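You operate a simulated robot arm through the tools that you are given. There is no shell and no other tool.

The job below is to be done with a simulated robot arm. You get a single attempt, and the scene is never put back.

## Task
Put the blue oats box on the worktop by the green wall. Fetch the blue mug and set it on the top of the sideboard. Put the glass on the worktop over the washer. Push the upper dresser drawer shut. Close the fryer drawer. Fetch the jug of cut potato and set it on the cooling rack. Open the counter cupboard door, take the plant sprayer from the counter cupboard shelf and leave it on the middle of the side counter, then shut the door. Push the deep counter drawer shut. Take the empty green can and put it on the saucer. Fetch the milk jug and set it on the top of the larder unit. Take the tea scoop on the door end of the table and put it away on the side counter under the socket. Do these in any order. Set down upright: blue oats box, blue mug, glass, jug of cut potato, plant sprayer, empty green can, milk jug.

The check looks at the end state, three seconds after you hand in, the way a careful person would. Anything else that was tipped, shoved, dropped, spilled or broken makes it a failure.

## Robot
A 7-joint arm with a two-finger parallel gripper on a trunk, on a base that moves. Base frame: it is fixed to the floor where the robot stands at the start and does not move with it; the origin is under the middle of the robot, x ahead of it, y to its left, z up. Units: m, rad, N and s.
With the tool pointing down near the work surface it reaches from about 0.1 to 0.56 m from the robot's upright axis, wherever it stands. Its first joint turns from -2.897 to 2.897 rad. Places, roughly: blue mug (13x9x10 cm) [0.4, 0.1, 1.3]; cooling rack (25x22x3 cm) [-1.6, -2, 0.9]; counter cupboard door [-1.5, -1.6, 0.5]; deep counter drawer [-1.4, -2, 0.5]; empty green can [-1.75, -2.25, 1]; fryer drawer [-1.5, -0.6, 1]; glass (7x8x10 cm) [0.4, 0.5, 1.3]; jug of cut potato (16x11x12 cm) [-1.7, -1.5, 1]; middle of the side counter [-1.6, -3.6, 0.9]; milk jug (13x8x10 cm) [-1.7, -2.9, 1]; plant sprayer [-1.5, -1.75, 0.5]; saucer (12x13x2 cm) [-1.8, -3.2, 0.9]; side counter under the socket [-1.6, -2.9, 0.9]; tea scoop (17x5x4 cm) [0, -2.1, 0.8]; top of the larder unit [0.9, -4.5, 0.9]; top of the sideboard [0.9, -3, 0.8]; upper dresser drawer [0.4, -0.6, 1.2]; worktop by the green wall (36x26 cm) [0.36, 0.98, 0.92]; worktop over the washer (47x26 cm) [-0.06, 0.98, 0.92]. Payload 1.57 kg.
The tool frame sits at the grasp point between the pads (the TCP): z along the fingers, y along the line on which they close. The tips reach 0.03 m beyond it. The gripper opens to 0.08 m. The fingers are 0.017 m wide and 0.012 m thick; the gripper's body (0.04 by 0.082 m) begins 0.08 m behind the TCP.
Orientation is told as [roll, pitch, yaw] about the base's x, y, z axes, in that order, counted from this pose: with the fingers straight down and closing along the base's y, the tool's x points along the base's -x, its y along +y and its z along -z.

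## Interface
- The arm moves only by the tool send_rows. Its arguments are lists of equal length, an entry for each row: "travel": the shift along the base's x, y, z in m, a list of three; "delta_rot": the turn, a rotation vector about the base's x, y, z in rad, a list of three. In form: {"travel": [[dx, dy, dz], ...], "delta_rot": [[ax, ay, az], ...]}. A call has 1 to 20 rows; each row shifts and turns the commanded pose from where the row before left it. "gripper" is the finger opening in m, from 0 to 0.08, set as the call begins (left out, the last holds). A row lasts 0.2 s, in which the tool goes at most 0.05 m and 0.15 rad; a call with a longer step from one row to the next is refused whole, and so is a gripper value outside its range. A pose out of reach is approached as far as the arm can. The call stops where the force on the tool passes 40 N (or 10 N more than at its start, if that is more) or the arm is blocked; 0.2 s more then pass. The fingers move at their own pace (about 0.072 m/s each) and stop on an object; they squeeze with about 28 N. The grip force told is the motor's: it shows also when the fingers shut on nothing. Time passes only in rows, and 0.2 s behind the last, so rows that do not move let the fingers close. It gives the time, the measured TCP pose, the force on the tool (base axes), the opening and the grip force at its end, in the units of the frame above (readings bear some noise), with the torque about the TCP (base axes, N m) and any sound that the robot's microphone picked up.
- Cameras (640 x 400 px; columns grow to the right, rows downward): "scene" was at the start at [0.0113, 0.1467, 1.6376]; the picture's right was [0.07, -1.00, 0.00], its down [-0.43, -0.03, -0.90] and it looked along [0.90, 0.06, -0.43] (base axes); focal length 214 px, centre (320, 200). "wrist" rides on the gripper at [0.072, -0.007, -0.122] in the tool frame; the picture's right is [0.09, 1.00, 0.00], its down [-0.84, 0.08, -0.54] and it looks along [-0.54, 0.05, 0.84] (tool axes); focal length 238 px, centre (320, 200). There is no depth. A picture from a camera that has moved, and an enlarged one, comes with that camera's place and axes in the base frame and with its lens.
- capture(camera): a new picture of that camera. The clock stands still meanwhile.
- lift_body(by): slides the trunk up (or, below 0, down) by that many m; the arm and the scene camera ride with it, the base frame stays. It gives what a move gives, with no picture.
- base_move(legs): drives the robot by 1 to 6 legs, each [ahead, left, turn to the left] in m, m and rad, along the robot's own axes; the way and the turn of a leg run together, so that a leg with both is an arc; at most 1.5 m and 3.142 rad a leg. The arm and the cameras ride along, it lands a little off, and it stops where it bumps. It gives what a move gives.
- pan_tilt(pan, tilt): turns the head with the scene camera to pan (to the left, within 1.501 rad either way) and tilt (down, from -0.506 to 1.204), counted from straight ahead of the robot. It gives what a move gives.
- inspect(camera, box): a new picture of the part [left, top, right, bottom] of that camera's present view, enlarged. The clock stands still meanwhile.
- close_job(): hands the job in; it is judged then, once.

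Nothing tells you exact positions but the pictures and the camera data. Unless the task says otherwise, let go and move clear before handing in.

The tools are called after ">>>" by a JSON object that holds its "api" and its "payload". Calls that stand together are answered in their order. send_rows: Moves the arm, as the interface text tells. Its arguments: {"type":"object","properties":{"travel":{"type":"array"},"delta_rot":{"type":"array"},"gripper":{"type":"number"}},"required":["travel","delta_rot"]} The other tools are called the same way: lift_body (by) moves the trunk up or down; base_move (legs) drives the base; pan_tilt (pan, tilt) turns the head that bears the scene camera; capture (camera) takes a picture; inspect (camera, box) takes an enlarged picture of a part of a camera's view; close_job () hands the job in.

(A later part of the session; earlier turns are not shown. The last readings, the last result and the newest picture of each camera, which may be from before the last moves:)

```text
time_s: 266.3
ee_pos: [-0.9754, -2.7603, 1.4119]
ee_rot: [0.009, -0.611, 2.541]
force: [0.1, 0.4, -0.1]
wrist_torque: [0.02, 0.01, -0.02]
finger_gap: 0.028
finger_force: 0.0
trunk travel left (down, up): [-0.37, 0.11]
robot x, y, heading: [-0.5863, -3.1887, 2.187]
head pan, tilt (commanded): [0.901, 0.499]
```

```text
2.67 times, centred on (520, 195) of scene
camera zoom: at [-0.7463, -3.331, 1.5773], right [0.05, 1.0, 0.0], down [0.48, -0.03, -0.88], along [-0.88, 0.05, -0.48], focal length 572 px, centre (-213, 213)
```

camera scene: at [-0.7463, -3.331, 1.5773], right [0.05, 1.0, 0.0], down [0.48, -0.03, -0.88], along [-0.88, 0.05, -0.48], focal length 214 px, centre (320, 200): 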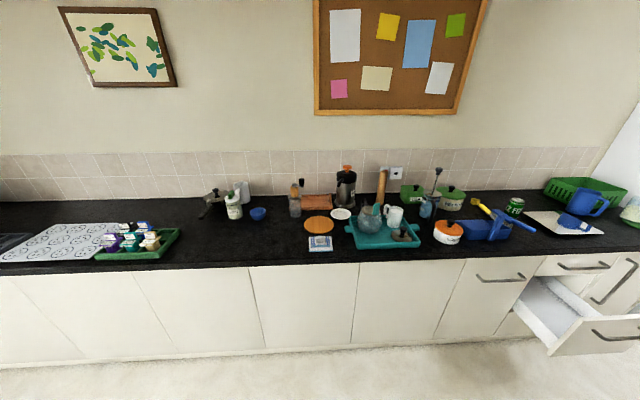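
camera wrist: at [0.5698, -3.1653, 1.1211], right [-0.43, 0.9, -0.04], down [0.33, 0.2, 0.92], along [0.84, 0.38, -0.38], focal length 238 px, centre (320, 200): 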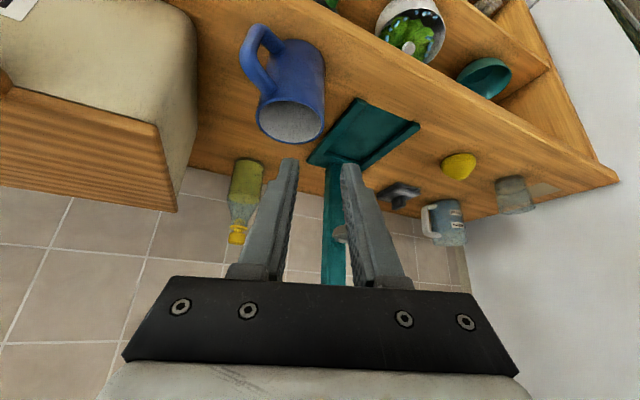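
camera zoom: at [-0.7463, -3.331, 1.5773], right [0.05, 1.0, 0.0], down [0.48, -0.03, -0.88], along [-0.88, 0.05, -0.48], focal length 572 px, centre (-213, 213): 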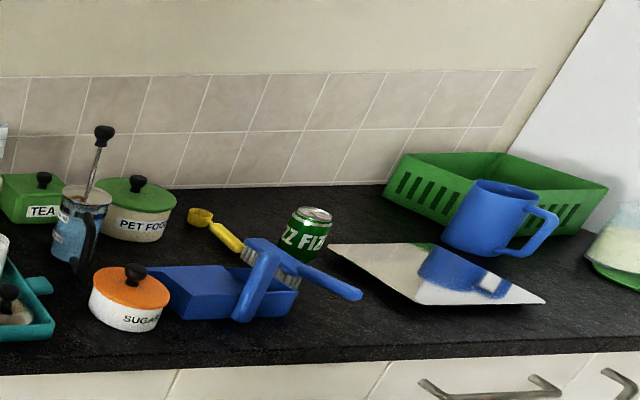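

I now have a clear view: the milk jug is the white one on the teal tray near (-1.62, -2.90), the saucer is further left, and the socket is on the wall at y≈-2.79. I'll face the counter and set the tool pointing straight down.

>>> {"api": "base_move", "payload": {"legs": [[0, 0, 0.955]]}}

>>> {"api": "send_rows", "payload": {"travel": [[0.014, 0.008, -0.02], [0.014, 0.008, -0.03], [0.014, 0.008, -0.03], [0.014, 0.008, -0.03], [0.014, 0.008, -0.03], [0.014, 0.008, -0.03], [0.014, 0.008, -0.03], [0.014, 0.008, -0.03], [0.012, 0.006, -0.03]], "delta_rot": [[0, 0, -0.089], [0, 0, -0.089], [0, 0, -0.089], [0, 0, -0.089], [0, -0.1222, 0], [0, -0.1222, 0], [0, -0.1222, 0], [0, -0.1222, 0], [0, -0.1222, 0]], "gripper": 0.04}}

>>> {"api": "pan_tilt", "payload": {"pan": -0.2, "tilt": 0.6}}

>>> {"api": "capture", "payload": {"camera": "scene"}}

>>> {"api": "capture", "payload": {"camera": "wrist"}}

```text
time_s: 269.9
ee_pos: [-1.1628, -3.2595, 1.4125]
ee_rot: [0.009, -0.611, -2.788]
force: [0.5, 0.4, -0.6]
wrist_torque: [0.0, -0.03, -0.02]
finger_gap: 0.0282
finger_force: 0.0
trunk travel left (down, up): [-0.37, 0.11]
robot x, y, heading: [-0.5891, -3.1891, -3.135]
head pan, tilt (commanded): [0.901, 0.499]
```

```text
time_s: 271.9
ee_pos: [-1.0381, -3.1871, 1.1527]
ee_rot: [0.007, 0.002, 3.14]
force: [-0.5, -0.1, 0.4]
wrist_torque: [0.04, 0.01, 0.03]
finger_gap: 0.0399
finger_force: 0.0
trunk travel left (down, up): [-0.37, 0.11]
robot x, y, heading: [-0.5877, -3.1868, -3.138]
head pan, tilt (commanded): [0.901, 0.499]
```

```text
time_s: 273.3
ee_pos: [-1.0387, -3.189, 1.1537]
ee_rot: [0.007, 0.0, 3.14]
force: [-0.4, -0.1, 0.4]
wrist_torque: [-0.01, 0.01, 0.0]
finger_gap: 0.0399
finger_force: 0.1
trunk travel left (down, up): [-0.37, 0.11]
robot x, y, heading: [-0.5819, -3.1903, -3.14]
head pan, tilt (commanded): [-0.201, 0.6]
```

```text
taken
camera scene: at [-0.594, -3.3119, 1.5682], right [0.2, 0.98, 0.0], down [0.55, -0.11, -0.83], along [-0.81, 0.16, -0.56], focal length 214 px, centre (320, 200)
```

scene: 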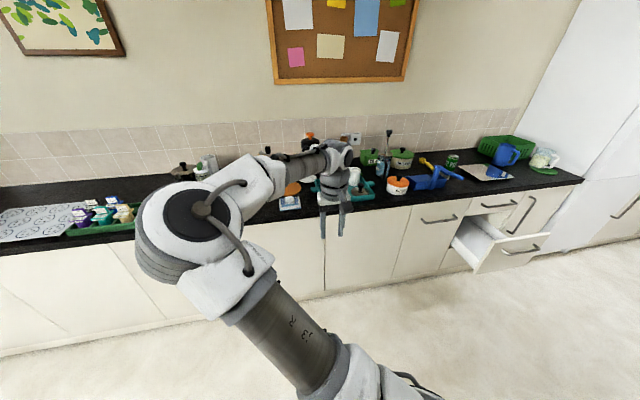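

```text
taken
camera wrist: at [-0.9653, -3.1813, 1.2753], right [0.09, -1.0, 0.01], down [-0.84, -0.07, 0.54], along [-0.54, -0.06, -0.84], focal length 238 px, centre (320, 200)
```

wrist: 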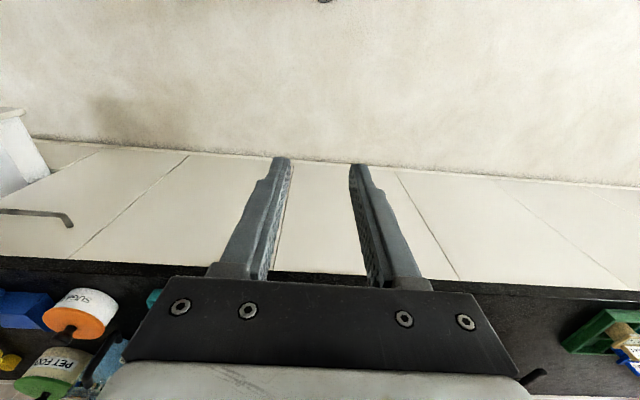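

>>> {"api": "base_move", "payload": {"legs": [[0, -0.32, 0], [0.38, 0, 0]]}}

>>> {"api": "capture", "payload": {"camera": "wrist"}}

>>> {"api": "pan_tilt", "payload": {"pan": 0.15, "tilt": 0.7}}

>>> {"api": "capture", "payload": {"camera": "scene"}}

```text
time_s: 278.9
ee_pos: [-1.416, -2.8722, 1.1539]
ee_rot: [0.006, 0.002, -3.139]
force: [0.3, -0.6, 1.3]
wrist_torque: [0.02, -0.01, -0.02]
finger_gap: 0.0401
finger_force: 0.0
trunk travel left (down, up): [-0.37, 0.11]
robot x, y, heading: [-0.9627, -2.8728, -3.136]
head pan, tilt (commanded): [-0.201, 0.6]
```

```text
taken
camera wrist: at [-1.3443, -2.8653, 1.2752], right [0.09, -1.0, 0.01], down [-0.84, -0.07, 0.54], along [-0.54, -0.06, -0.84], focal length 238 px, centre (320, 200)
```

wrist: 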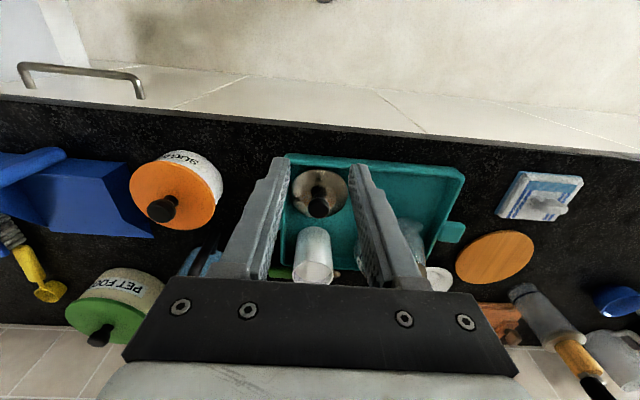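

```text
time_s: 279.7
ee_pos: [-1.4168, -2.8728, 1.1528]
ee_rot: [0.007, 0.0, -3.139]
force: [-0.4, 0.2, 0.2]
wrist_torque: [0.0, -0.02, 0.02]
finger_gap: 0.0398
finger_force: 0.2
trunk travel left (down, up): [-0.37, 0.11]
robot x, y, heading: [-0.9642, -2.8715, -3.134]
head pan, tilt (commanded): [0.15, 0.7]
```

```text
taken
camera scene: at [-0.9697, -3.0247, 1.5596], right [-0.16, 0.99, 0.0], down [0.64, 0.1, -0.77], along [-0.76, -0.12, -0.64], focal length 214 px, centre (320, 200)
```

scene: 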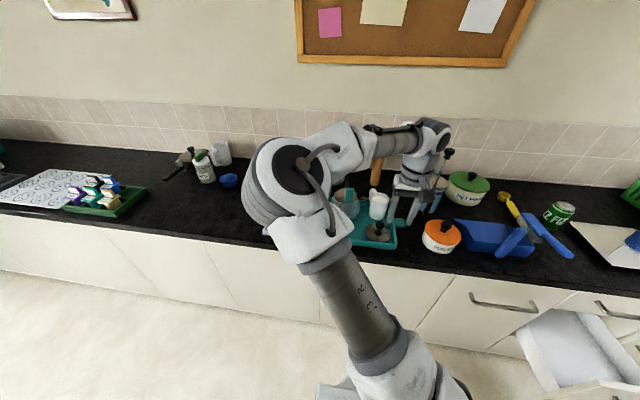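

The milk jug is just ahead of the fingers in the wrist view. I'll zoom in on it from both cameras.

>>> {"api": "inspect", "payload": {"camera": "wrist", "box": [240, 140, 480, 300]}}

>>> {"api": "inspect", "payload": {"camera": "scene", "box": [330, 150, 480, 260]}}

```text
2.50 times, centred on (360, 220) of wrist
camera zoom: at [-1.3442, -2.8653, 1.2752], right [0.09, -1.0, 0.01], down [-0.84, -0.07, 0.54], along [-0.54, -0.06, -0.84], focal length 596 px, centre (220, 150)
```

zoom: 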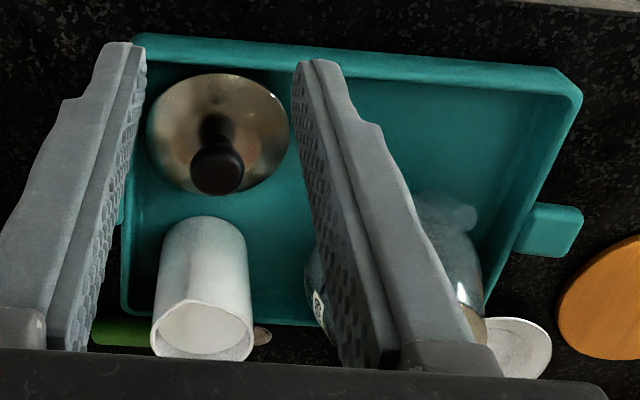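

```text
3.64 times, centred on (405, 205) of scene
camera zoom: at [-0.9697, -3.0247, 1.5596], right [-0.16, 0.99, 0.0], down [0.64, 0.1, -0.77], along [-0.76, -0.12, -0.64], focal length 780 px, centre (11, 182)
```

zoom: 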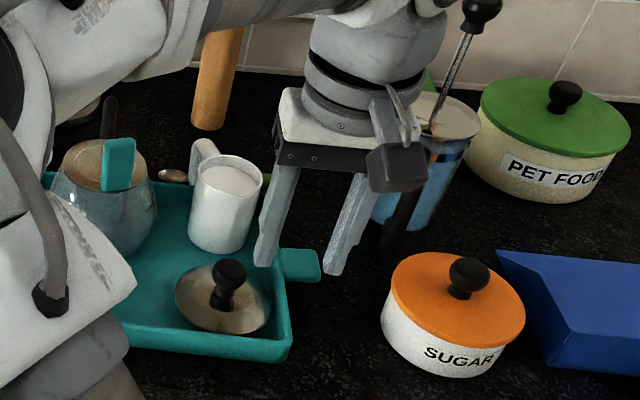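

>>> {"api": "inspect", "payload": {"camera": "wrist", "box": [290, 220, 350, 290]}}

>>> {"api": "inspect", "payload": {"camera": "scene", "box": [360, 180, 410, 230]}}

```text
5.71 times, centred on (320, 255) of wrist
camera zoom: at [-1.3442, -2.8653, 1.2752], right [0.09, -1.0, 0.01], down [-0.84, -0.07, 0.54], along [-0.54, -0.06, -0.84], focal length 1362 px, centre (320, -114)
```

zoom: 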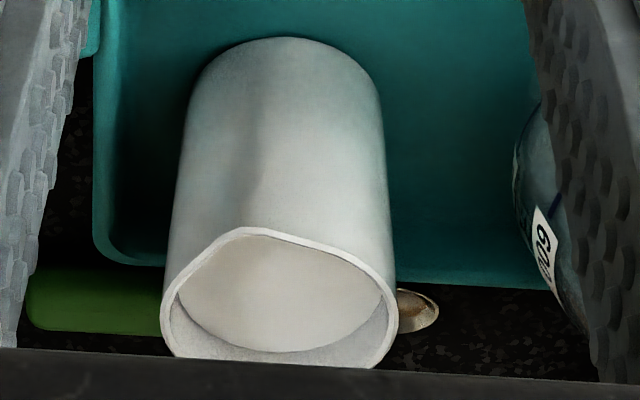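

```text
8.00 times, centred on (385, 205) of scene
camera zoom: at [-0.9697, -3.0247, 1.5596], right [-0.16, 0.99, 0.0], down [0.64, 0.1, -0.77], along [-0.76, -0.12, -0.64], focal length 1716 px, centre (-200, 160)
```

zoom: 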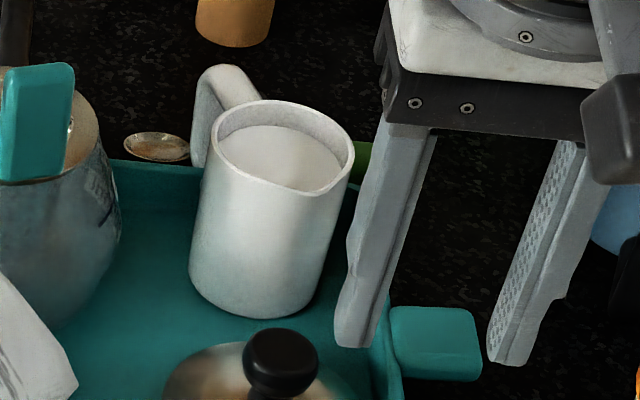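

The jug holds milk almost to the brim, so I must not go inside it; its body is about 73 mm across and just fits between open fingers. By triangulation it stands at about (-1.694, -2.886) with its rim near z=0.982. I'll return the tool to the 55° tilted pose so the fingers can slide round the body.

>>> {"api": "send_rows", "payload": {"travel": [[-0.0133, -0.0078, 0.0165], [-0.0133, -0.0078, 0.0165], [-0.0133, -0.0078, 0.0165], [-0.0133, -0.0078, 0.0165], [-0.0133, -0.0078, 0.0165], [-0.0133, -0.0078, 0.0165], [-0.0133, -0.0078, 0.0165], [-0.0133, -0.0078, 0.0165], [-0.0133, -0.0078, 0.0165]], "delta_rot": [[0, 0.1222, 0], [0, 0.1222, 0], [0, 0.1222, 0], [0, 0.1222, 0], [0, 0.1222, 0], [0, 0, 0.089], [0, 0, 0.089], [0, 0, 0.089], [0, 0, 0.089]], "gripper": 0.08}}

>>> {"api": "capture", "payload": {"camera": "wrist"}}

>>> {"api": "capture", "payload": {"camera": "scene"}}

```text
time_s: 281.7
ee_pos: [-1.537, -2.9432, 1.3018]
ee_rot: [0.008, -0.611, -2.782]
force: [0.5, 0.4, -0.1]
wrist_torque: [0.0, -0.03, -0.01]
finger_gap: 0.0799
finger_force: 0.0
trunk travel left (down, up): [-0.37, 0.11]
robot x, y, heading: [-0.9678, -2.8728, -3.137]
head pan, tilt (commanded): [0.15, 0.7]
```

```text
taken
camera wrist: at [-1.4182, -2.8909, 1.3606], right [0.42, -0.9, -0.05], down [-0.32, -0.2, 0.92], along [-0.85, -0.38, -0.38], focal length 238 px, centre (320, 200)
```

wrist: 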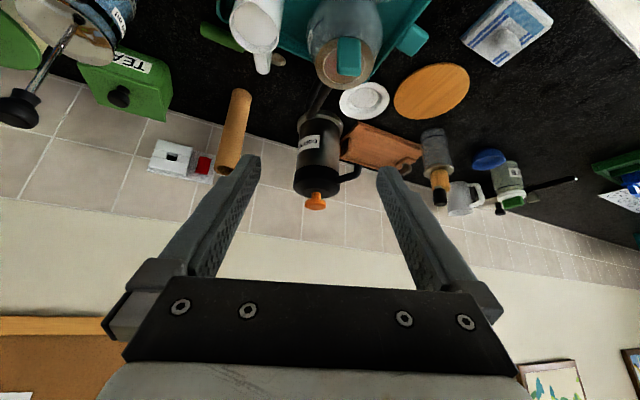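

```text
taken
camera scene: at [-0.9697, -3.0247, 1.5595], right [-0.16, 0.99, 0.0], down [0.64, 0.1, -0.76], along [-0.76, -0.12, -0.64], focal length 214 px, centre (320, 200)
```

scene: 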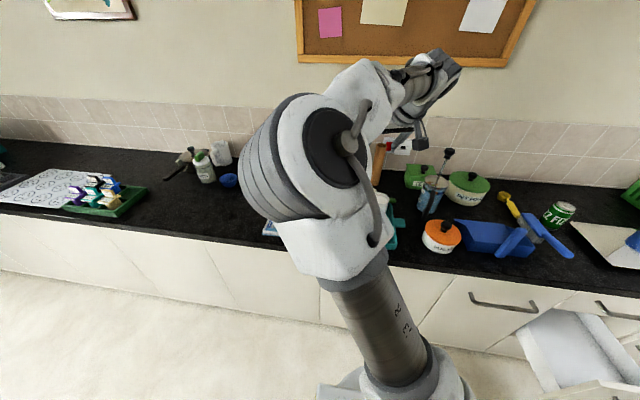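

The handle lines up with the tool heading, as I want. I'll shift right, lower the trunk to a pre-grasp height, and check alignment with the jug.

>>> {"api": "base_move", "payload": {"legs": [[0, -0.082, 0]]}}

>>> {"api": "lift_body", "payload": {"by": -0.22}}

>>> {"api": "capture", "payload": {"camera": "wrist"}}

>>> {"api": "inspect", "payload": {"camera": "wrist", "box": [220, 40, 420, 200]}}

```text
time_s: 283.0
ee_pos: [-1.5364, -2.8586, 1.3026]
ee_rot: [0.008, -0.612, -2.785]
force: [0.6, 0.1, -0.2]
wrist_torque: [0.02, -0.03, -0.02]
finger_gap: 0.0803
finger_force: 0.0
trunk travel left (down, up): [-0.37, 0.11]
robot x, y, heading: [-0.9647, -2.7919, -3.139]
head pan, tilt (commanded): [0.15, 0.7]
```

```text
time_s: 285.3
ee_pos: [-1.537, -2.8599, 1.0825]
ee_rot: [0.005, -0.61, -2.783]
force: [-0.1, 1.3, -0.2]
wrist_torque: [-0.02, 0.01, -0.03]
finger_gap: 0.0801
finger_force: 0.1
trunk travel left (down, up): [-0.15, 0.33]
robot x, y, heading: [-0.9684, -2.7924, -3.136]
head pan, tilt (commanded): [0.15, 0.7]
```

```text
taken
camera wrist: at [-1.4184, -2.8083, 1.1406], right [0.42, -0.91, -0.05], down [-0.32, -0.2, 0.92], along [-0.85, -0.38, -0.38], focal length 238 px, centre (320, 200)
```

wrist: 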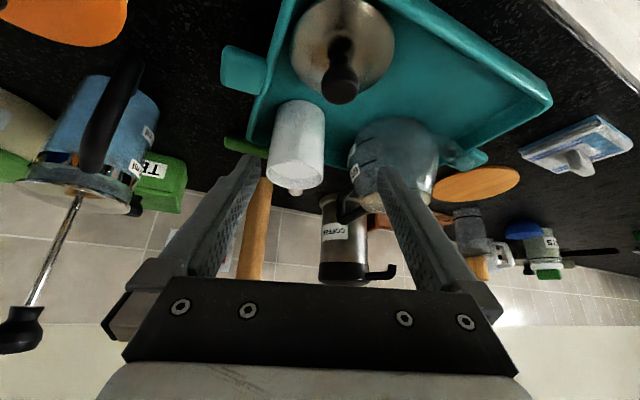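

```text
2.50 times, centred on (320, 120) of wrist
camera zoom: at [-1.4184, -2.8083, 1.1406], right [0.42, -0.91, -0.05], down [-0.32, -0.2, 0.92], along [-0.85, -0.38, -0.38], focal length 596 px, centre (320, 400)
```

zoom: 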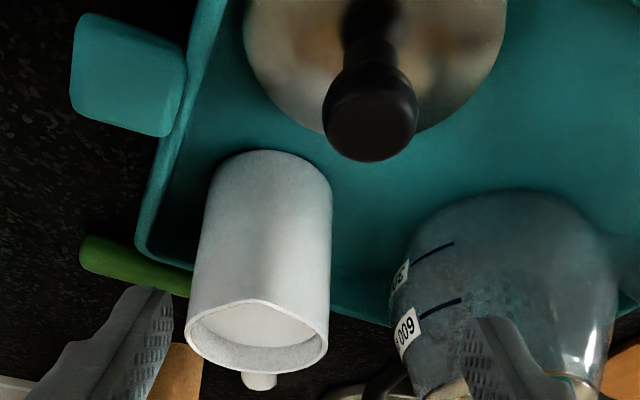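

From three views the jug's centre is around (-1.685, -2.887) and its diameter about 73 mm. I'll move closer for a better measurement before committing.

>>> {"api": "base_move", "payload": {"legs": [[0.07, 0, 0]]}}

>>> {"api": "send_rows", "payload": {"travel": [[0, -0.003, -0.012], [0, -0.004, -0.012]], "delta_rot": [[0, 0, 0], [0, 0, 0]]}}

>>> {"api": "capture", "payload": {"camera": "wrist"}}

>>> {"api": "inspect", "payload": {"camera": "wrist", "box": [230, 60, 410, 210]}}

```text
time_s: 286.5
ee_pos: [-1.6063, -2.8615, 1.0819]
ee_rot: [0.006, -0.611, -2.784]
force: [0.3, 0.6, -0.8]
wrist_torque: [-0.03, -0.02, 0.01]
finger_gap: 0.0799
finger_force: 0.0
trunk travel left (down, up): [-0.15, 0.33]
robot x, y, heading: [-1.0368, -2.7906, -3.133]
head pan, tilt (commanded): [0.15, 0.7]
```

```text
time_s: 287.1
ee_pos: [-1.607, -2.867, 1.0569]
ee_rot: [0.006, -0.611, -2.784]
force: [0.3, 0.0, 0.3]
wrist_torque: [0.03, -0.02, -0.03]
finger_gap: 0.0801
finger_force: 0.0
trunk travel left (down, up): [-0.15, 0.33]
robot x, y, heading: [-1.0393, -2.7835, -3.14]
head pan, tilt (commanded): [0.15, 0.7]
```

```text
taken
camera wrist: at [-1.4879, -2.8155, 1.1162], right [0.42, -0.91, -0.05], down [-0.32, -0.2, 0.92], along [-0.85, -0.38, -0.38], focal length 238 px, centre (320, 200)
```

wrist: 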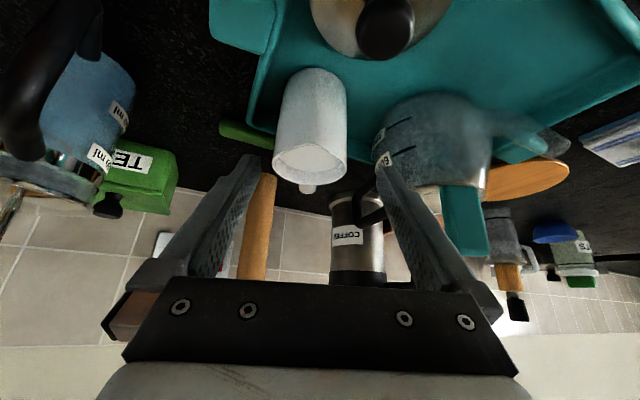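

```text
2.67 times, centred on (320, 135) of wrist
camera zoom: at [-1.4879, -2.8155, 1.1162], right [0.42, -0.91, -0.05], down [-0.32, -0.2, 0.92], along [-0.85, -0.38, -0.38], focal length 636 px, centre (320, 373)
```

zoom: 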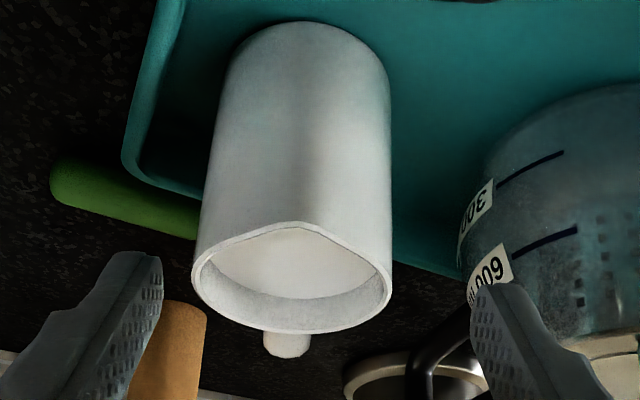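

Now it's consistent: jug centre (-1.672, -2.883), rim at z≈1.00, diameter about 71 mm, so there's 4.5 mm clearance per side. I'll shift 9 mm laterally and descend halfway.

>>> {"api": "send_rows", "payload": {"travel": [[-0.006, 0.0075, 0], [-0.0155, -0.0058, -0.0237], [-0.0125, -0.0047, -0.0191]], "delta_rot": [[0, 0, 0], [0, 0, 0], [0, 0, 0]]}}

>>> {"api": "capture", "payload": {"camera": "wrist"}}

>>> {"api": "inspect", "payload": {"camera": "wrist", "box": [230, 60, 410, 210]}}

```text
time_s: 287.9
ee_pos: [-1.6406, -2.8698, 1.0139]
ee_rot: [0.005, -0.611, -2.785]
force: [-0.1, 0.3, 0.5]
wrist_torque: [0.02, 0.01, -0.01]
finger_gap: 0.08
finger_force: 0.0
trunk travel left (down, up): [-0.15, 0.33]
robot x, y, heading: [-1.0317, -2.7893, -3.135]
head pan, tilt (commanded): [0.15, 0.7]
```

```text
taken
camera wrist: at [-1.5219, -2.8191, 1.0736], right [0.42, -0.91, -0.05], down [-0.32, -0.2, 0.92], along [-0.85, -0.38, -0.38], focal length 238 px, centre (320, 200)
```

wrist: 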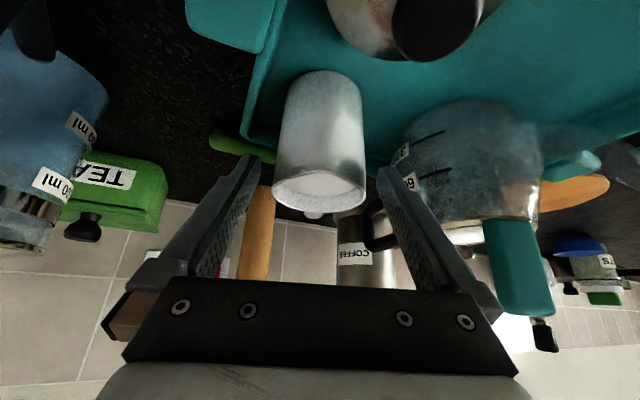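

```text
2.67 times, centred on (320, 135) of wrist
camera zoom: at [-1.5219, -2.8191, 1.0736], right [0.42, -0.91, -0.05], down [-0.32, -0.2, 0.92], along [-0.85, -0.38, -0.38], focal length 636 px, centre (320, 373)
```

zoom: 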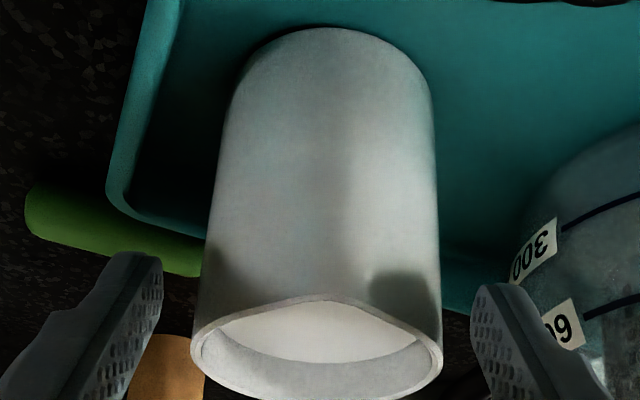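

Centred within about 1 mm. Completing the descent around the body.

>>> {"api": "send_rows", "payload": {"travel": [[-0.0108, -0.004, -0.0163], [-0.0108, -0.004, -0.0163]], "delta_rot": [[0, 0, 0], [0, 0, 0]]}}

>>> {"api": "inspect", "payload": {"camera": "wrist", "box": [230, 60, 410, 290]}}

```text
time_s: 288.5
ee_pos: [-1.6621, -2.8779, 0.982]
ee_rot: [0.007, -0.61, -2.783]
force: [-0.2, 0.0, 0.8]
wrist_torque: [0.02, 0.01, -0.01]
finger_gap: 0.0804
finger_force: 0.1
trunk travel left (down, up): [-0.15, 0.33]
robot x, y, heading: [-1.0362, -2.7877, -3.132]
head pan, tilt (commanded): [0.15, 0.7]
```

```text
1.74 times, centred on (320, 175) of wrist
camera zoom: at [-1.5437, -2.8268, 1.0408], right [0.42, -0.9, -0.05], down [-0.32, -0.2, 0.92], along [-0.85, -0.38, -0.38], focal length 414 px, centre (320, 244)
```

zoom: 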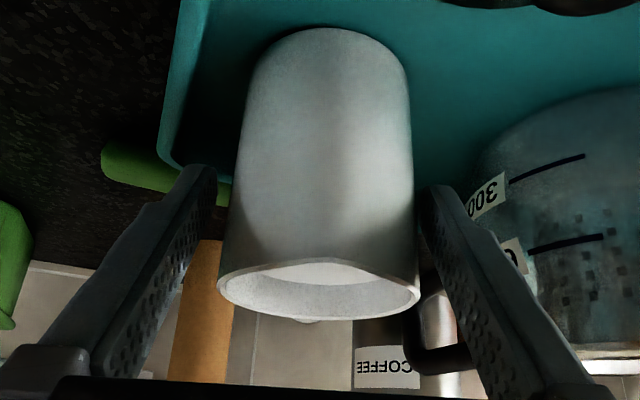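

>>> {"api": "send_rows", "payload": {"travel": [[-0.0108, -0.004, -0.0163]], "delta_rot": [[0, 0, 0]]}}

>>> {"api": "send_rows", "payload": {"travel": [[0, 0, 0], [0, 0, 0], [0, 0, 0]], "delta_rot": [[0, 0, 0], [0, 0, 0], [0, 0, 0]], "gripper": 0.05}}

>>> {"api": "capture", "payload": {"camera": "wrist"}}

```text
time_s: 288.9
ee_pos: [-1.6729, -2.8828, 0.9661]
ee_rot: [0.006, -0.613, -2.785]
force: [-0.1, 0.4, 0.3]
wrist_torque: [0.0, -0.02, -0.04]
finger_gap: 0.0799
finger_force: 0.1
trunk travel left (down, up): [-0.15, 0.33]
robot x, y, heading: [-1.0364, -2.7892, -3.136]
head pan, tilt (commanded): [0.15, 0.7]
```

```text
time_s: 289.7
ee_pos: [-1.6737, -2.8832, 0.9664]
ee_rot: [0.008, -0.611, -2.784]
force: [-0.3, -0.7, 0.7]
wrist_torque: [-0.04, 0.03, 0.01]
finger_gap: 0.0764
finger_force: 28.4
trunk travel left (down, up): [-0.15, 0.33]
robot x, y, heading: [-1.0357, -2.7883, -3.136]
head pan, tilt (commanded): [0.15, 0.7]
```

```text
taken
camera wrist: at [-1.5544, -2.8312, 1.0245], right [0.42, -0.9, -0.05], down [-0.32, -0.2, 0.92], along [-0.85, -0.38, -0.38], focal length 238 px, centre (320, 200)
```

wrist: 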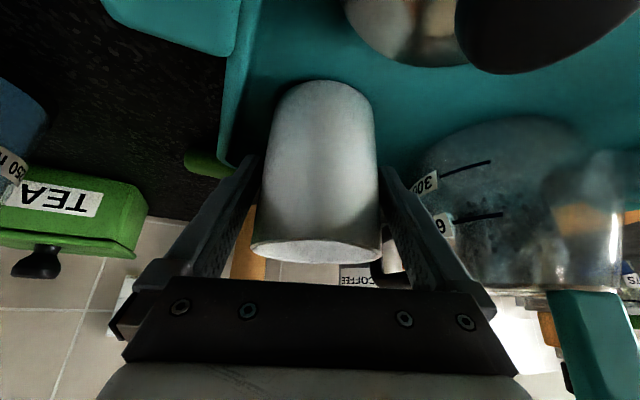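

Gripped at 76 mm with full force. I'll lift straight up with the trunk.

>>> {"api": "lift_body", "payload": {"by": 0.2}}

>>> {"api": "capture", "payload": {"camera": "wrist"}}

>>> {"api": "pan_tilt", "payload": {"pan": 0.4, "tilt": 0.7}}

>>> {"api": "capture", "payload": {"camera": "scene"}}

```text
time_s: 291.8
ee_pos: [-1.673, -2.883, 1.1657]
ee_rot: [0.007, -0.612, -2.784]
force: [0.0, 0.0, -3.8]
wrist_torque: [0.04, -0.08, 0.06]
finger_gap: 0.0767
finger_force: 28.0
trunk travel left (down, up): [-0.35, 0.13]
robot x, y, heading: [-1.0364, -2.7898, -3.132]
head pan, tilt (commanded): [0.15, 0.7]
```

```text
taken
camera wrist: at [-1.5547, -2.8312, 1.2242], right [0.42, -0.9, -0.05], down [-0.33, -0.2, 0.92], along [-0.85, -0.38, -0.38], focal length 238 px, centre (320, 200)
```

wrist: 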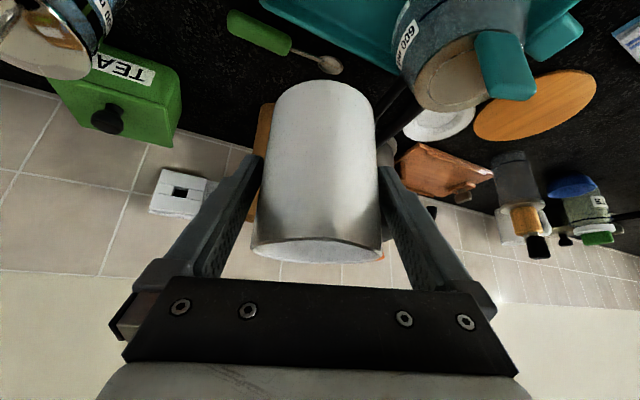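

```text
time_s: 292.6
ee_pos: [-1.6726, -2.8826, 1.1655]
ee_rot: [0.008, -0.61, -2.786]
force: [-0.3, -0.4, -4.6]
wrist_torque: [0.02, -0.08, 0.02]
finger_gap: 0.0763
finger_force: 27.8
trunk travel left (down, up): [-0.35, 0.13]
robot x, y, heading: [-1.0381, -2.793, -3.136]
head pan, tilt (commanded): [0.4, 0.7]
```

```text
taken
camera scene: at [-1.0344, -2.9632, 1.5395], right [-0.39, 0.92, 0.0], down [0.59, 0.25, -0.76], along [-0.7, -0.3, -0.64], focal length 214 px, centre (320, 200)
```

scene: 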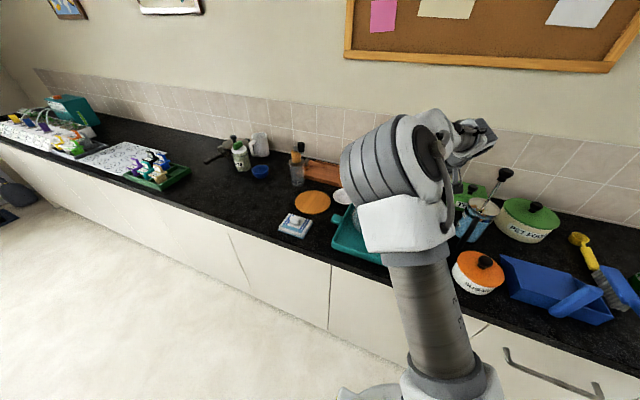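

The jug is held level, about 4 N. I'll back away from the counter, turn round through the open side, and drive toward the larder unit.

>>> {"api": "base_move", "payload": {"legs": [[-0.42, 0, 0], [0, 0, 3.136], [0.3, -1.2, 0]]}}

>>> {"api": "pan_tilt", "payload": {"pan": 0.2, "tilt": 0.4}}

>>> {"api": "capture", "payload": {"camera": "scene"}}

>>> {"api": "pan_tilt", "payload": {"pan": -0.6, "tilt": 0.4}}

>>> {"api": "capture", "payload": {"camera": "scene"}}

```text
time_s: 314.6
ee_pos: [0.3244, -3.8938, 1.1661]
ee_rot: [0.007, -0.612, 0.356]
force: [-0.5, 0.2, -4.4]
wrist_torque: [-0.03, 0.1, -0.01]
finger_gap: 0.0762
finger_force: 28.6
trunk travel left (down, up): [-0.35, 0.13]
robot x, y, heading: [-0.314, -3.9874, 0.004]
head pan, tilt (commanded): [0.4, 0.7]
```

```text
time_s: 315.4
ee_pos: [0.3235, -3.894, 1.1652]
ee_rot: [0.008, -0.609, 0.356]
force: [0.8, 0.1, -4.5]
wrist_torque: [-0.02, 0.09, -0.03]
finger_gap: 0.0761
finger_force: 27.7
trunk travel left (down, up): [-0.35, 0.13]
robot x, y, heading: [-0.3107, -3.9832, 0.007]
head pan, tilt (commanded): [0.201, 0.4]
```

```text
taken
camera scene: at [-0.3036, -3.8262, 1.5663], right [0.2, -0.98, 0.0], down [-0.38, -0.08, -0.92], along [0.9, 0.19, -0.39], focal length 214 px, centre (320, 200)
```

scene: 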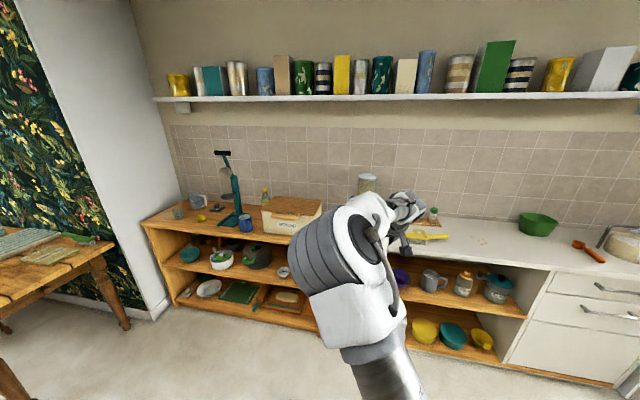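

```text
time_s: 316.6
ee_pos: [0.3244, -3.8945, 1.1653]
ee_rot: [0.007, -0.611, 0.357]
force: [0.2, 0.1, -4.9]
wrist_torque: [-0.04, 0.06, 0.01]
finger_gap: 0.0762
finger_force: 27.6
trunk travel left (down, up): [-0.35, 0.13]
robot x, y, heading: [-0.3108, -3.9816, 0.003]
head pan, tilt (commanded): [-0.6, 0.4]
```

```text
taken
camera scene: at [-0.3176, -3.897, 1.5664], right [-0.56, -0.83, 0.0], down [-0.32, 0.22, -0.92], along [0.76, -0.52, -0.39], focal length 214 px, centre (320, 200)
```

scene: 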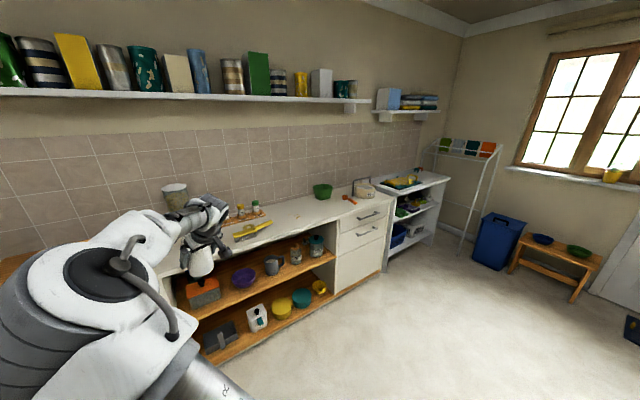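

The blue mug stands safely on the sideboard. The larder unit's white top runs from y≈-3.7 to -5.2, with a free stretch between the yellow whisk and the green bowl; I'll zoom in on it.

>>> {"api": "inspect", "payload": {"camera": "scene", "box": [200, 150, 420, 290]}}

>>> {"api": "pan_tilt", "payload": {"pan": 0.2, "tilt": 0.4}}

>>> {"api": "inspect", "payload": {"camera": "scene", "box": [400, 180, 640, 300]}}

```text
2.86 times, centred on (310, 220) of scene
camera zoom: at [-0.3176, -3.897, 1.5664], right [-0.56, -0.83, 0.0], down [-0.32, 0.22, -0.92], along [0.76, -0.52, -0.39], focal length 613 px, centre (349, 143)
```

zoom: 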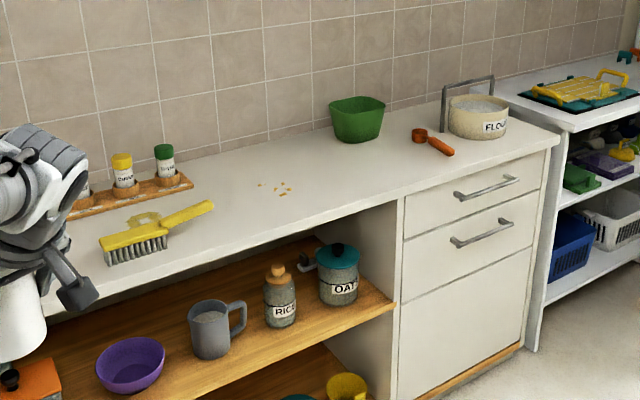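

```text
time_s: 317.7
ee_pos: [0.3226, -3.8949, 1.1668]
ee_rot: [0.007, -0.612, 0.356]
force: [-0.9, 0.9, -5.1]
wrist_torque: [-0.05, 0.08, -0.01]
finger_gap: 0.0759
finger_force: 27.9
trunk travel left (down, up): [-0.35, 0.13]
robot x, y, heading: [-0.3106, -3.9821, 0.005]
head pan, tilt (commanded): [0.201, 0.4]
```

```text
2.67 times, centred on (520, 240) of scene
camera zoom: at [-0.3035, -3.8263, 1.5664], right [0.2, -0.98, 0.0], down [-0.38, -0.08, -0.92], along [0.9, 0.19, -0.39], focal length 572 px, centre (-213, 93)
```

zoom: 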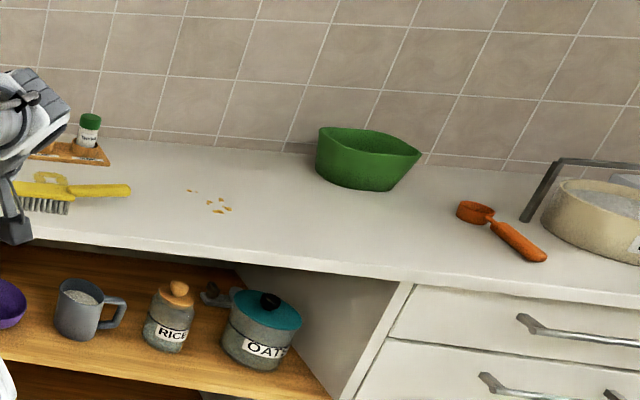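

There are crumbs at about (0.86, -4.48), so I'll put the jug at about (0.80, -4.68), clear of crumbs, bowl and orange scoop. Driving there now.

>>> {"api": "base_move", "payload": {"legs": [[0, -0.786, 0], [0.3, 0, 0]]}}

>>> {"api": "lift_body", "payload": {"by": -0.08}}

>>> {"api": "pan_tilt", "payload": {"pan": 0.3, "tilt": 0.5}}

>>> {"api": "capture", "payload": {"camera": "scene"}}

>>> {"api": "capture", "payload": {"camera": "wrist"}}

```text
time_s: 326.2
ee_pos: [0.6251, -4.6889, 1.1646]
ee_rot: [0.006, -0.612, 0.35]
force: [1.6, 0.6, -4.7]
wrist_torque: [-0.04, 0.12, -0.01]
finger_gap: 0.076
finger_force: 28.0
trunk travel left (down, up): [-0.35, 0.13]
robot x, y, heading: [-0.0086, -4.7752, -0.006]
head pan, tilt (commanded): [0.201, 0.4]
```

```text
time_s: 327.4
ee_pos: [0.6248, -4.6897, 1.0855]
ee_rot: [0.007, -0.609, 0.351]
force: [-0.1, -0.6, -4.9]
wrist_torque: [-0.03, 0.1, 0.02]
finger_gap: 0.076
finger_force: 28.3
trunk travel left (down, up): [-0.27, 0.21]
robot x, y, heading: [-0.01, -4.778, -0.004]
head pan, tilt (commanded): [0.201, 0.4]
```

```text
time_s: 328.0
ee_pos: [0.6256, -4.6895, 1.0849]
ee_rot: [0.008, -0.61, 0.351]
force: [-0.4, 0.7, -5.8]
wrist_torque: [-0.02, 0.1, 0.01]
finger_gap: 0.0764
finger_force: 27.7
trunk travel left (down, up): [-0.27, 0.21]
robot x, y, heading: [-0.0129, -4.7785, -0.001]
head pan, tilt (commanded): [0.3, 0.499]
```

```text
taken
camera scene: at [-0.0053, -4.6107, 1.4773], right [0.29, -0.96, 0.0], down [-0.46, -0.14, -0.88], along [0.84, 0.26, -0.48], focal length 214 px, centre (320, 200)
```

scene: 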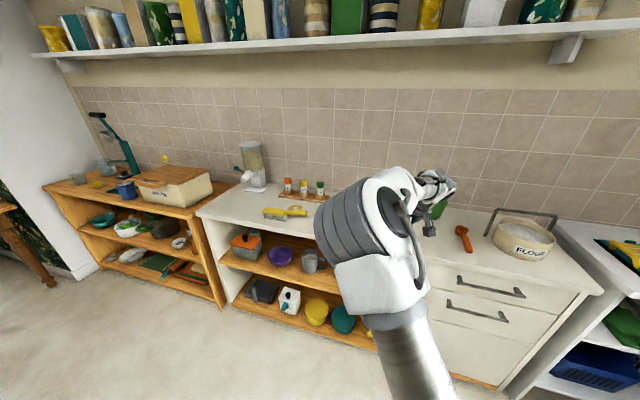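

```text
taken
camera wrist: at [0.5074, -4.7415, 1.1442], right [-0.42, 0.91, -0.05], down [0.33, 0.2, 0.92], along [0.85, 0.37, -0.38], focal length 238 px, centre (320, 200)
```

wrist: 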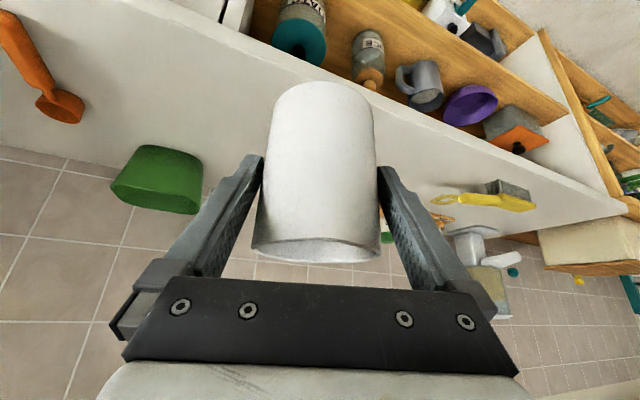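

>>> {"api": "base_move", "payload": {"legs": [[0.17, 0.01, 0]]}}

>>> {"api": "lift_body", "payload": {"by": -0.09}}

>>> {"api": "capture", "payload": {"camera": "wrist"}}

```text
time_s: 329.8
ee_pos: [0.7965, -4.6801, 1.0858]
ee_rot: [0.007, -0.611, 0.353]
force: [-0.4, 0.6, -5.0]
wrist_torque: [0.01, 0.07, 0.03]
finger_gap: 0.076
finger_force: 27.0
trunk travel left (down, up): [-0.27, 0.21]
robot x, y, heading: [0.1598, -4.7683, -0.001]
head pan, tilt (commanded): [0.3, 0.499]
```

```text
time_s: 331.0
ee_pos: [0.7967, -4.6791, 0.9955]
ee_rot: [0.008, -0.611, 0.353]
force: [0.1, 0.4, -4.2]
wrist_torque: [-0.03, 0.12, -0.01]
finger_gap: 0.0762
finger_force: 28.1
trunk travel left (down, up): [-0.18, 0.3]
robot x, y, heading: [0.1612, -4.7685, -0.007]
head pan, tilt (commanded): [0.3, 0.499]
```

```text
taken
camera wrist: at [0.6797, -4.7312, 1.0543], right [-0.42, 0.91, -0.05], down [0.33, 0.2, 0.92], along [0.85, 0.37, -0.38], focal length 238 px, centre (320, 200)
```

wrist: 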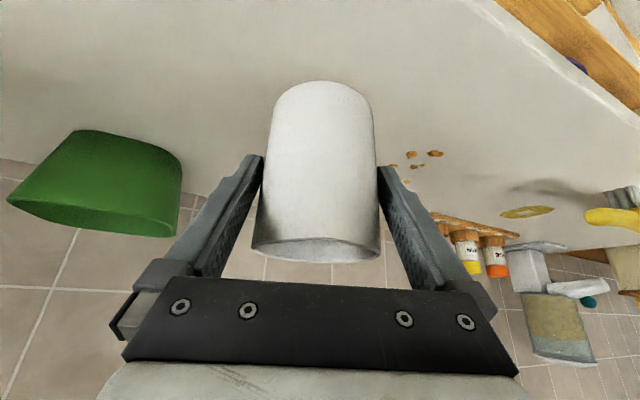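

Clear of the crumbs. Lowering in small steps.

>>> {"api": "send_rows", "payload": {"travel": [[0, 0, -0.008], [0, 0, -0.006]], "delta_rot": [[0, 0, 0], [0, 0, 0]]}}

>>> {"api": "send_rows", "payload": {"travel": [[0, 0, -0.004]], "delta_rot": [[0, 0, 0]]}}

>>> {"api": "send_rows", "payload": {"travel": [[0, 0, -0.004]], "delta_rot": [[0, 0, 0]]}}

>>> {"api": "send_rows", "payload": {"travel": [[0, 0, -0.004]], "delta_rot": [[0, 0, 0]]}}

```text
time_s: 331.6
ee_pos: [0.7981, -4.6787, 0.9813]
ee_rot: [0.007, -0.612, 0.352]
force: [-0.4, 1.4, -4.7]
wrist_torque: [-0.06, 0.08, 0.02]
finger_gap: 0.0761
finger_force: 28.0
trunk travel left (down, up): [-0.18, 0.3]
robot x, y, heading: [0.1602, -4.7693, -0.0]
head pan, tilt (commanded): [0.3, 0.499]
```

```text
time_s: 332.0
ee_pos: [0.7987, -4.6801, 0.977]
ee_rot: [0.006, -0.611, 0.353]
force: [-0.2, -0.4, -4.1]
wrist_torque: [-0.06, 0.08, 0.03]
finger_gap: 0.0759
finger_force: 28.3
trunk travel left (down, up): [-0.18, 0.3]
robot x, y, heading: [0.1562, -4.7692, 0.002]
head pan, tilt (commanded): [0.3, 0.499]
```

```text
time_s: 332.4
ee_pos: [0.7972, -4.679, 0.9726]
ee_rot: [0.005, -0.61, 0.352]
force: [0.3, -0.4, -5.7]
wrist_torque: [-0.01, 0.08, -0.02]
finger_gap: 0.0759
finger_force: 28.3
trunk travel left (down, up): [-0.18, 0.3]
robot x, y, heading: [0.1617, -4.7656, -0.001]
head pan, tilt (commanded): [0.3, 0.499]
```

```text
time_s: 332.8
ee_pos: [0.7976, -4.679, 0.9696]
ee_rot: [0.005, -0.611, 0.352]
force: [0.5, 0.1, -4.9]
wrist_torque: [-0.02, 0.07, -0.01]
finger_gap: 0.0761
finger_force: 27.8
trunk travel left (down, up): [-0.18, 0.3]
robot x, y, heading: [0.1572, -4.7706, 0.001]
head pan, tilt (commanded): [0.3, 0.499]
```

>>> {"api": "send_rows", "payload": {"travel": [[0, 0, -0.004]], "delta_rot": [[0, 0, 0]]}}

>>> {"api": "send_rows", "payload": {"travel": [[0, 0, -0.004]], "delta_rot": [[0, 0, 0]]}}

>>> {"api": "send_rows", "payload": {"travel": [[0, 0, -0.004]], "delta_rot": [[0, 0, 0]]}}

>>> {"api": "capture", "payload": {"camera": "wrist"}}

```text
time_s: 333.2
ee_pos: [0.7978, -4.6786, 0.9664]
ee_rot: [0.008, -0.608, 0.354]
force: [0.6, 0.1, -4.0]
wrist_torque: [-0.04, 0.05, 0.01]
finger_gap: 0.0763
finger_force: 27.5
trunk travel left (down, up): [-0.18, 0.3]
robot x, y, heading: [0.1596, -4.7701, 0.001]
head pan, tilt (commanded): [0.3, 0.499]
```

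```text
time_s: 333.6
ee_pos: [0.7971, -4.6785, 0.9612]
ee_rot: [0.008, -0.608, 0.352]
force: [-0.6, 0.6, -5.0]
wrist_torque: [-0.01, 0.07, 0.02]
finger_gap: 0.0761
finger_force: 27.8
trunk travel left (down, up): [-0.18, 0.3]
robot x, y, heading: [0.1595, -4.765, 0.002]
head pan, tilt (commanded): [0.3, 0.499]
```

```text
time_s: 334.0
ee_pos: [0.7982, -4.6805, 0.9572]
ee_rot: [0.007, -0.61, 0.352]
force: [-0.5, 0.4, -5.1]
wrist_torque: [-0.06, 0.11, 0.0]
finger_gap: 0.0764
finger_force: 28.3
trunk travel left (down, up): [-0.18, 0.3]
robot x, y, heading: [0.1603, -4.7712, 0.002]
head pan, tilt (commanded): [0.3, 0.499]
```

```text
taken
camera wrist: at [0.6797, -4.7315, 1.0163], right [-0.42, 0.91, -0.05], down [0.33, 0.2, 0.92], along [0.85, 0.37, -0.38], focal length 238 px, centre (320, 200)
```

wrist: 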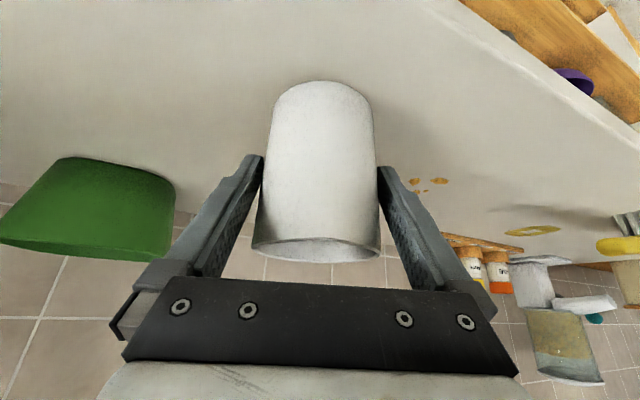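

By the crumbs' parallax the top is nearer z=0.88, so there's about 15 mm to go. Continuing down carefully.

>>> {"api": "send_rows", "payload": {"travel": [[0, 0, -0.004]], "delta_rot": [[0, 0, 0]]}}

>>> {"api": "send_rows", "payload": {"travel": [[0, 0, -0.004]], "delta_rot": [[0, 0, 0]]}}

>>> {"api": "send_rows", "payload": {"travel": [[0, 0, -0.003]], "delta_rot": [[0, 0, 0]]}}

>>> {"api": "send_rows", "payload": {"travel": [[0, 0, -0.003]], "delta_rot": [[0, 0, 0]]}}

```text
time_s: 334.4
ee_pos: [0.7979, -4.679, 0.9542]
ee_rot: [0.007, -0.612, 0.353]
force: [-0.1, 0.1, -4.7]
wrist_torque: [-0.02, 0.07, 0.01]
finger_gap: 0.0761
finger_force: 28.6
trunk travel left (down, up): [-0.18, 0.3]
robot x, y, heading: [0.1613, -4.7674, -0.0]
head pan, tilt (commanded): [0.3, 0.499]
```

```text
time_s: 334.8
ee_pos: [0.7977, -4.6788, 0.9506]
ee_rot: [0.008, -0.612, 0.354]
force: [0.2, -0.3, -4.2]
wrist_torque: [-0.06, 0.09, 0.01]
finger_gap: 0.0759
finger_force: 28.4
trunk travel left (down, up): [-0.18, 0.3]
robot x, y, heading: [0.1593, -4.7643, -0.002]
head pan, tilt (commanded): [0.3, 0.499]
```

```text
time_s: 335.2
ee_pos: [0.7965, -4.6796, 0.9454]
ee_rot: [0.006, -0.611, 0.353]
force: [0.0, -0.3, -5.2]
wrist_torque: [-0.03, 0.1, 0.05]
finger_gap: 0.0761
finger_force: 28.6
trunk travel left (down, up): [-0.18, 0.3]
robot x, y, heading: [0.1615, -4.7704, -0.001]
head pan, tilt (commanded): [0.3, 0.499]
```

```text
time_s: 335.6
ee_pos: [0.7977, -4.6802, 0.9427]
ee_rot: [0.008, -0.612, 0.351]
force: [-0.6, 0.2, -5.1]
wrist_torque: [-0.05, 0.09, -0.03]
finger_gap: 0.0759
finger_force: 27.8
trunk travel left (down, up): [-0.18, 0.3]
robot x, y, heading: [0.1572, -4.7657, -0.004]
head pan, tilt (commanded): [0.3, 0.499]
```

>>> {"api": "send_rows", "payload": {"travel": [[0, 0, -0.003]], "delta_rot": [[0, 0, 0]]}}

>>> {"api": "send_rows", "payload": {"travel": [[0, 0, -0.003]], "delta_rot": [[0, 0, 0]]}}

>>> {"api": "send_rows", "payload": {"travel": [[0, 0, -0.003]], "delta_rot": [[0, 0, 0]]}}

>>> {"api": "send_rows", "payload": {"travel": [[0, 0, -0.003]], "delta_rot": [[0, 0, 0]]}}

```text
time_s: 336.0
ee_pos: [0.7969, -4.6799, 0.9412]
ee_rot: [0.006, -0.61, 0.353]
force: [-0.1, -0.9, -3.8]
wrist_torque: [-0.04, 0.13, 0.01]
finger_gap: 0.076
finger_force: 27.6
trunk travel left (down, up): [-0.18, 0.3]
robot x, y, heading: [0.1597, -4.7667, -0.001]
head pan, tilt (commanded): [0.3, 0.499]
```

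```text
time_s: 336.4
ee_pos: [0.7972, -4.6793, 0.9392]
ee_rot: [0.005, -0.614, 0.352]
force: [-2.4, 1.2, 4.8]
wrist_torque: [0.26, 0.03, 0.05]
finger_gap: 0.0762
finger_force: 28.2
trunk travel left (down, up): [-0.18, 0.3]
robot x, y, heading: [0.1618, -4.767, 0.005]
head pan, tilt (commanded): [0.3, 0.499]
```

```text
time_s: 336.8
ee_pos: [0.7966, -4.679, 0.9383]
ee_rot: [0.005, -0.618, 0.353]
force: [-4.2, -1.8, 19.8]
wrist_torque: [0.33, -0.43, 0.04]
finger_gap: 0.0762
finger_force: 27.4
trunk travel left (down, up): [-0.18, 0.3]
robot x, y, heading: [0.158, -4.766, 0.003]
head pan, tilt (commanded): [0.3, 0.499]
```

```text
time_s: 337.2
ee_pos: [0.7975, -4.6795, 0.9356]
ee_rot: [0.004, -0.617, 0.35]
force: [0.0, 0.4, 22.9]
wrist_torque: [0.14, -0.18, 0.08]
finger_gap: 0.0763
finger_force: 28.1
trunk travel left (down, up): [-0.18, 0.3]
robot x, y, heading: [0.1618, -4.7674, -0.002]
head pan, tilt (commanded): [0.3, 0.499]
```

Contact at TCP z≈0.939; I overshot slightly, so I'll ease up before opening.

>>> {"api": "send_rows", "payload": {"travel": [[0, 0, 0.002]], "delta_rot": [[0, 0, 0]]}}

>>> {"api": "send_rows", "payload": {"travel": [[0, 0, 0.002]], "delta_rot": [[0, 0, 0]]}}

```text
time_s: 337.6
ee_pos: [0.7967, -4.6813, 0.9348]
ee_rot: [0.005, -0.611, 0.353]
force: [4.7, -1.0, 15.5]
wrist_torque: [0.17, -0.54, -0.07]
finger_gap: 0.0761
finger_force: 28.1
trunk travel left (down, up): [-0.18, 0.3]
robot x, y, heading: [0.1596, -4.769, 0.001]
head pan, tilt (commanded): [0.3, 0.499]
```

```text
time_s: 338.0
ee_pos: [0.7965, -4.6799, 0.9348]
ee_rot: [0.007, -0.609, 0.352]
force: [4.5, -1.2, 6.0]
wrist_torque: [0.03, -0.48, -0.12]
finger_gap: 0.0761
finger_force: 27.6
trunk travel left (down, up): [-0.18, 0.3]
robot x, y, heading: [0.1621, -4.7657, -0.003]
head pan, tilt (commanded): [0.3, 0.499]
```

>>> {"api": "send_rows", "payload": {"travel": [[0, 0, 0], [0, 0, 0]], "delta_rot": [[0, 0, 0], [0, 0, 0]], "gripper": 0.08}}

>>> {"api": "capture", "payload": {"camera": "wrist"}}

```text
time_s: 338.6
ee_pos: [0.7962, -4.6785, 0.9355]
ee_rot: [0.007, -0.61, 0.353]
force: [-0.8, 0.2, 0.6]
wrist_torque: [-0.04, 0.01, 0.02]
finger_gap: 0.08
finger_force: 0.1
trunk travel left (down, up): [-0.18, 0.3]
robot x, y, heading: [0.1609, -4.7715, 0.001]
head pan, tilt (commanded): [0.3, 0.499]
```

```text
taken
camera wrist: at [0.6794, -4.7309, 0.9941], right [-0.42, 0.91, -0.05], down [0.33, 0.2, 0.92], along [0.85, 0.37, -0.38], focal length 238 px, centre (320, 200)
```

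wrist: 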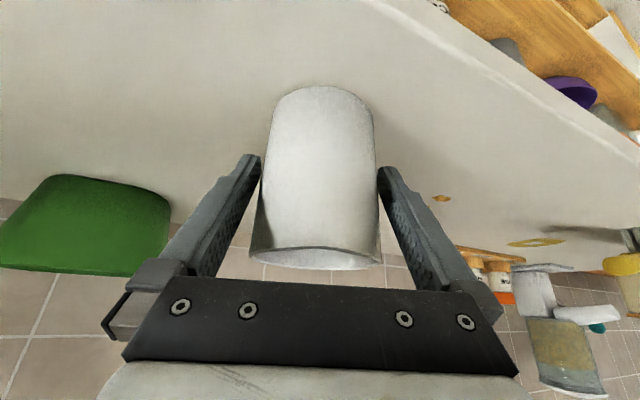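

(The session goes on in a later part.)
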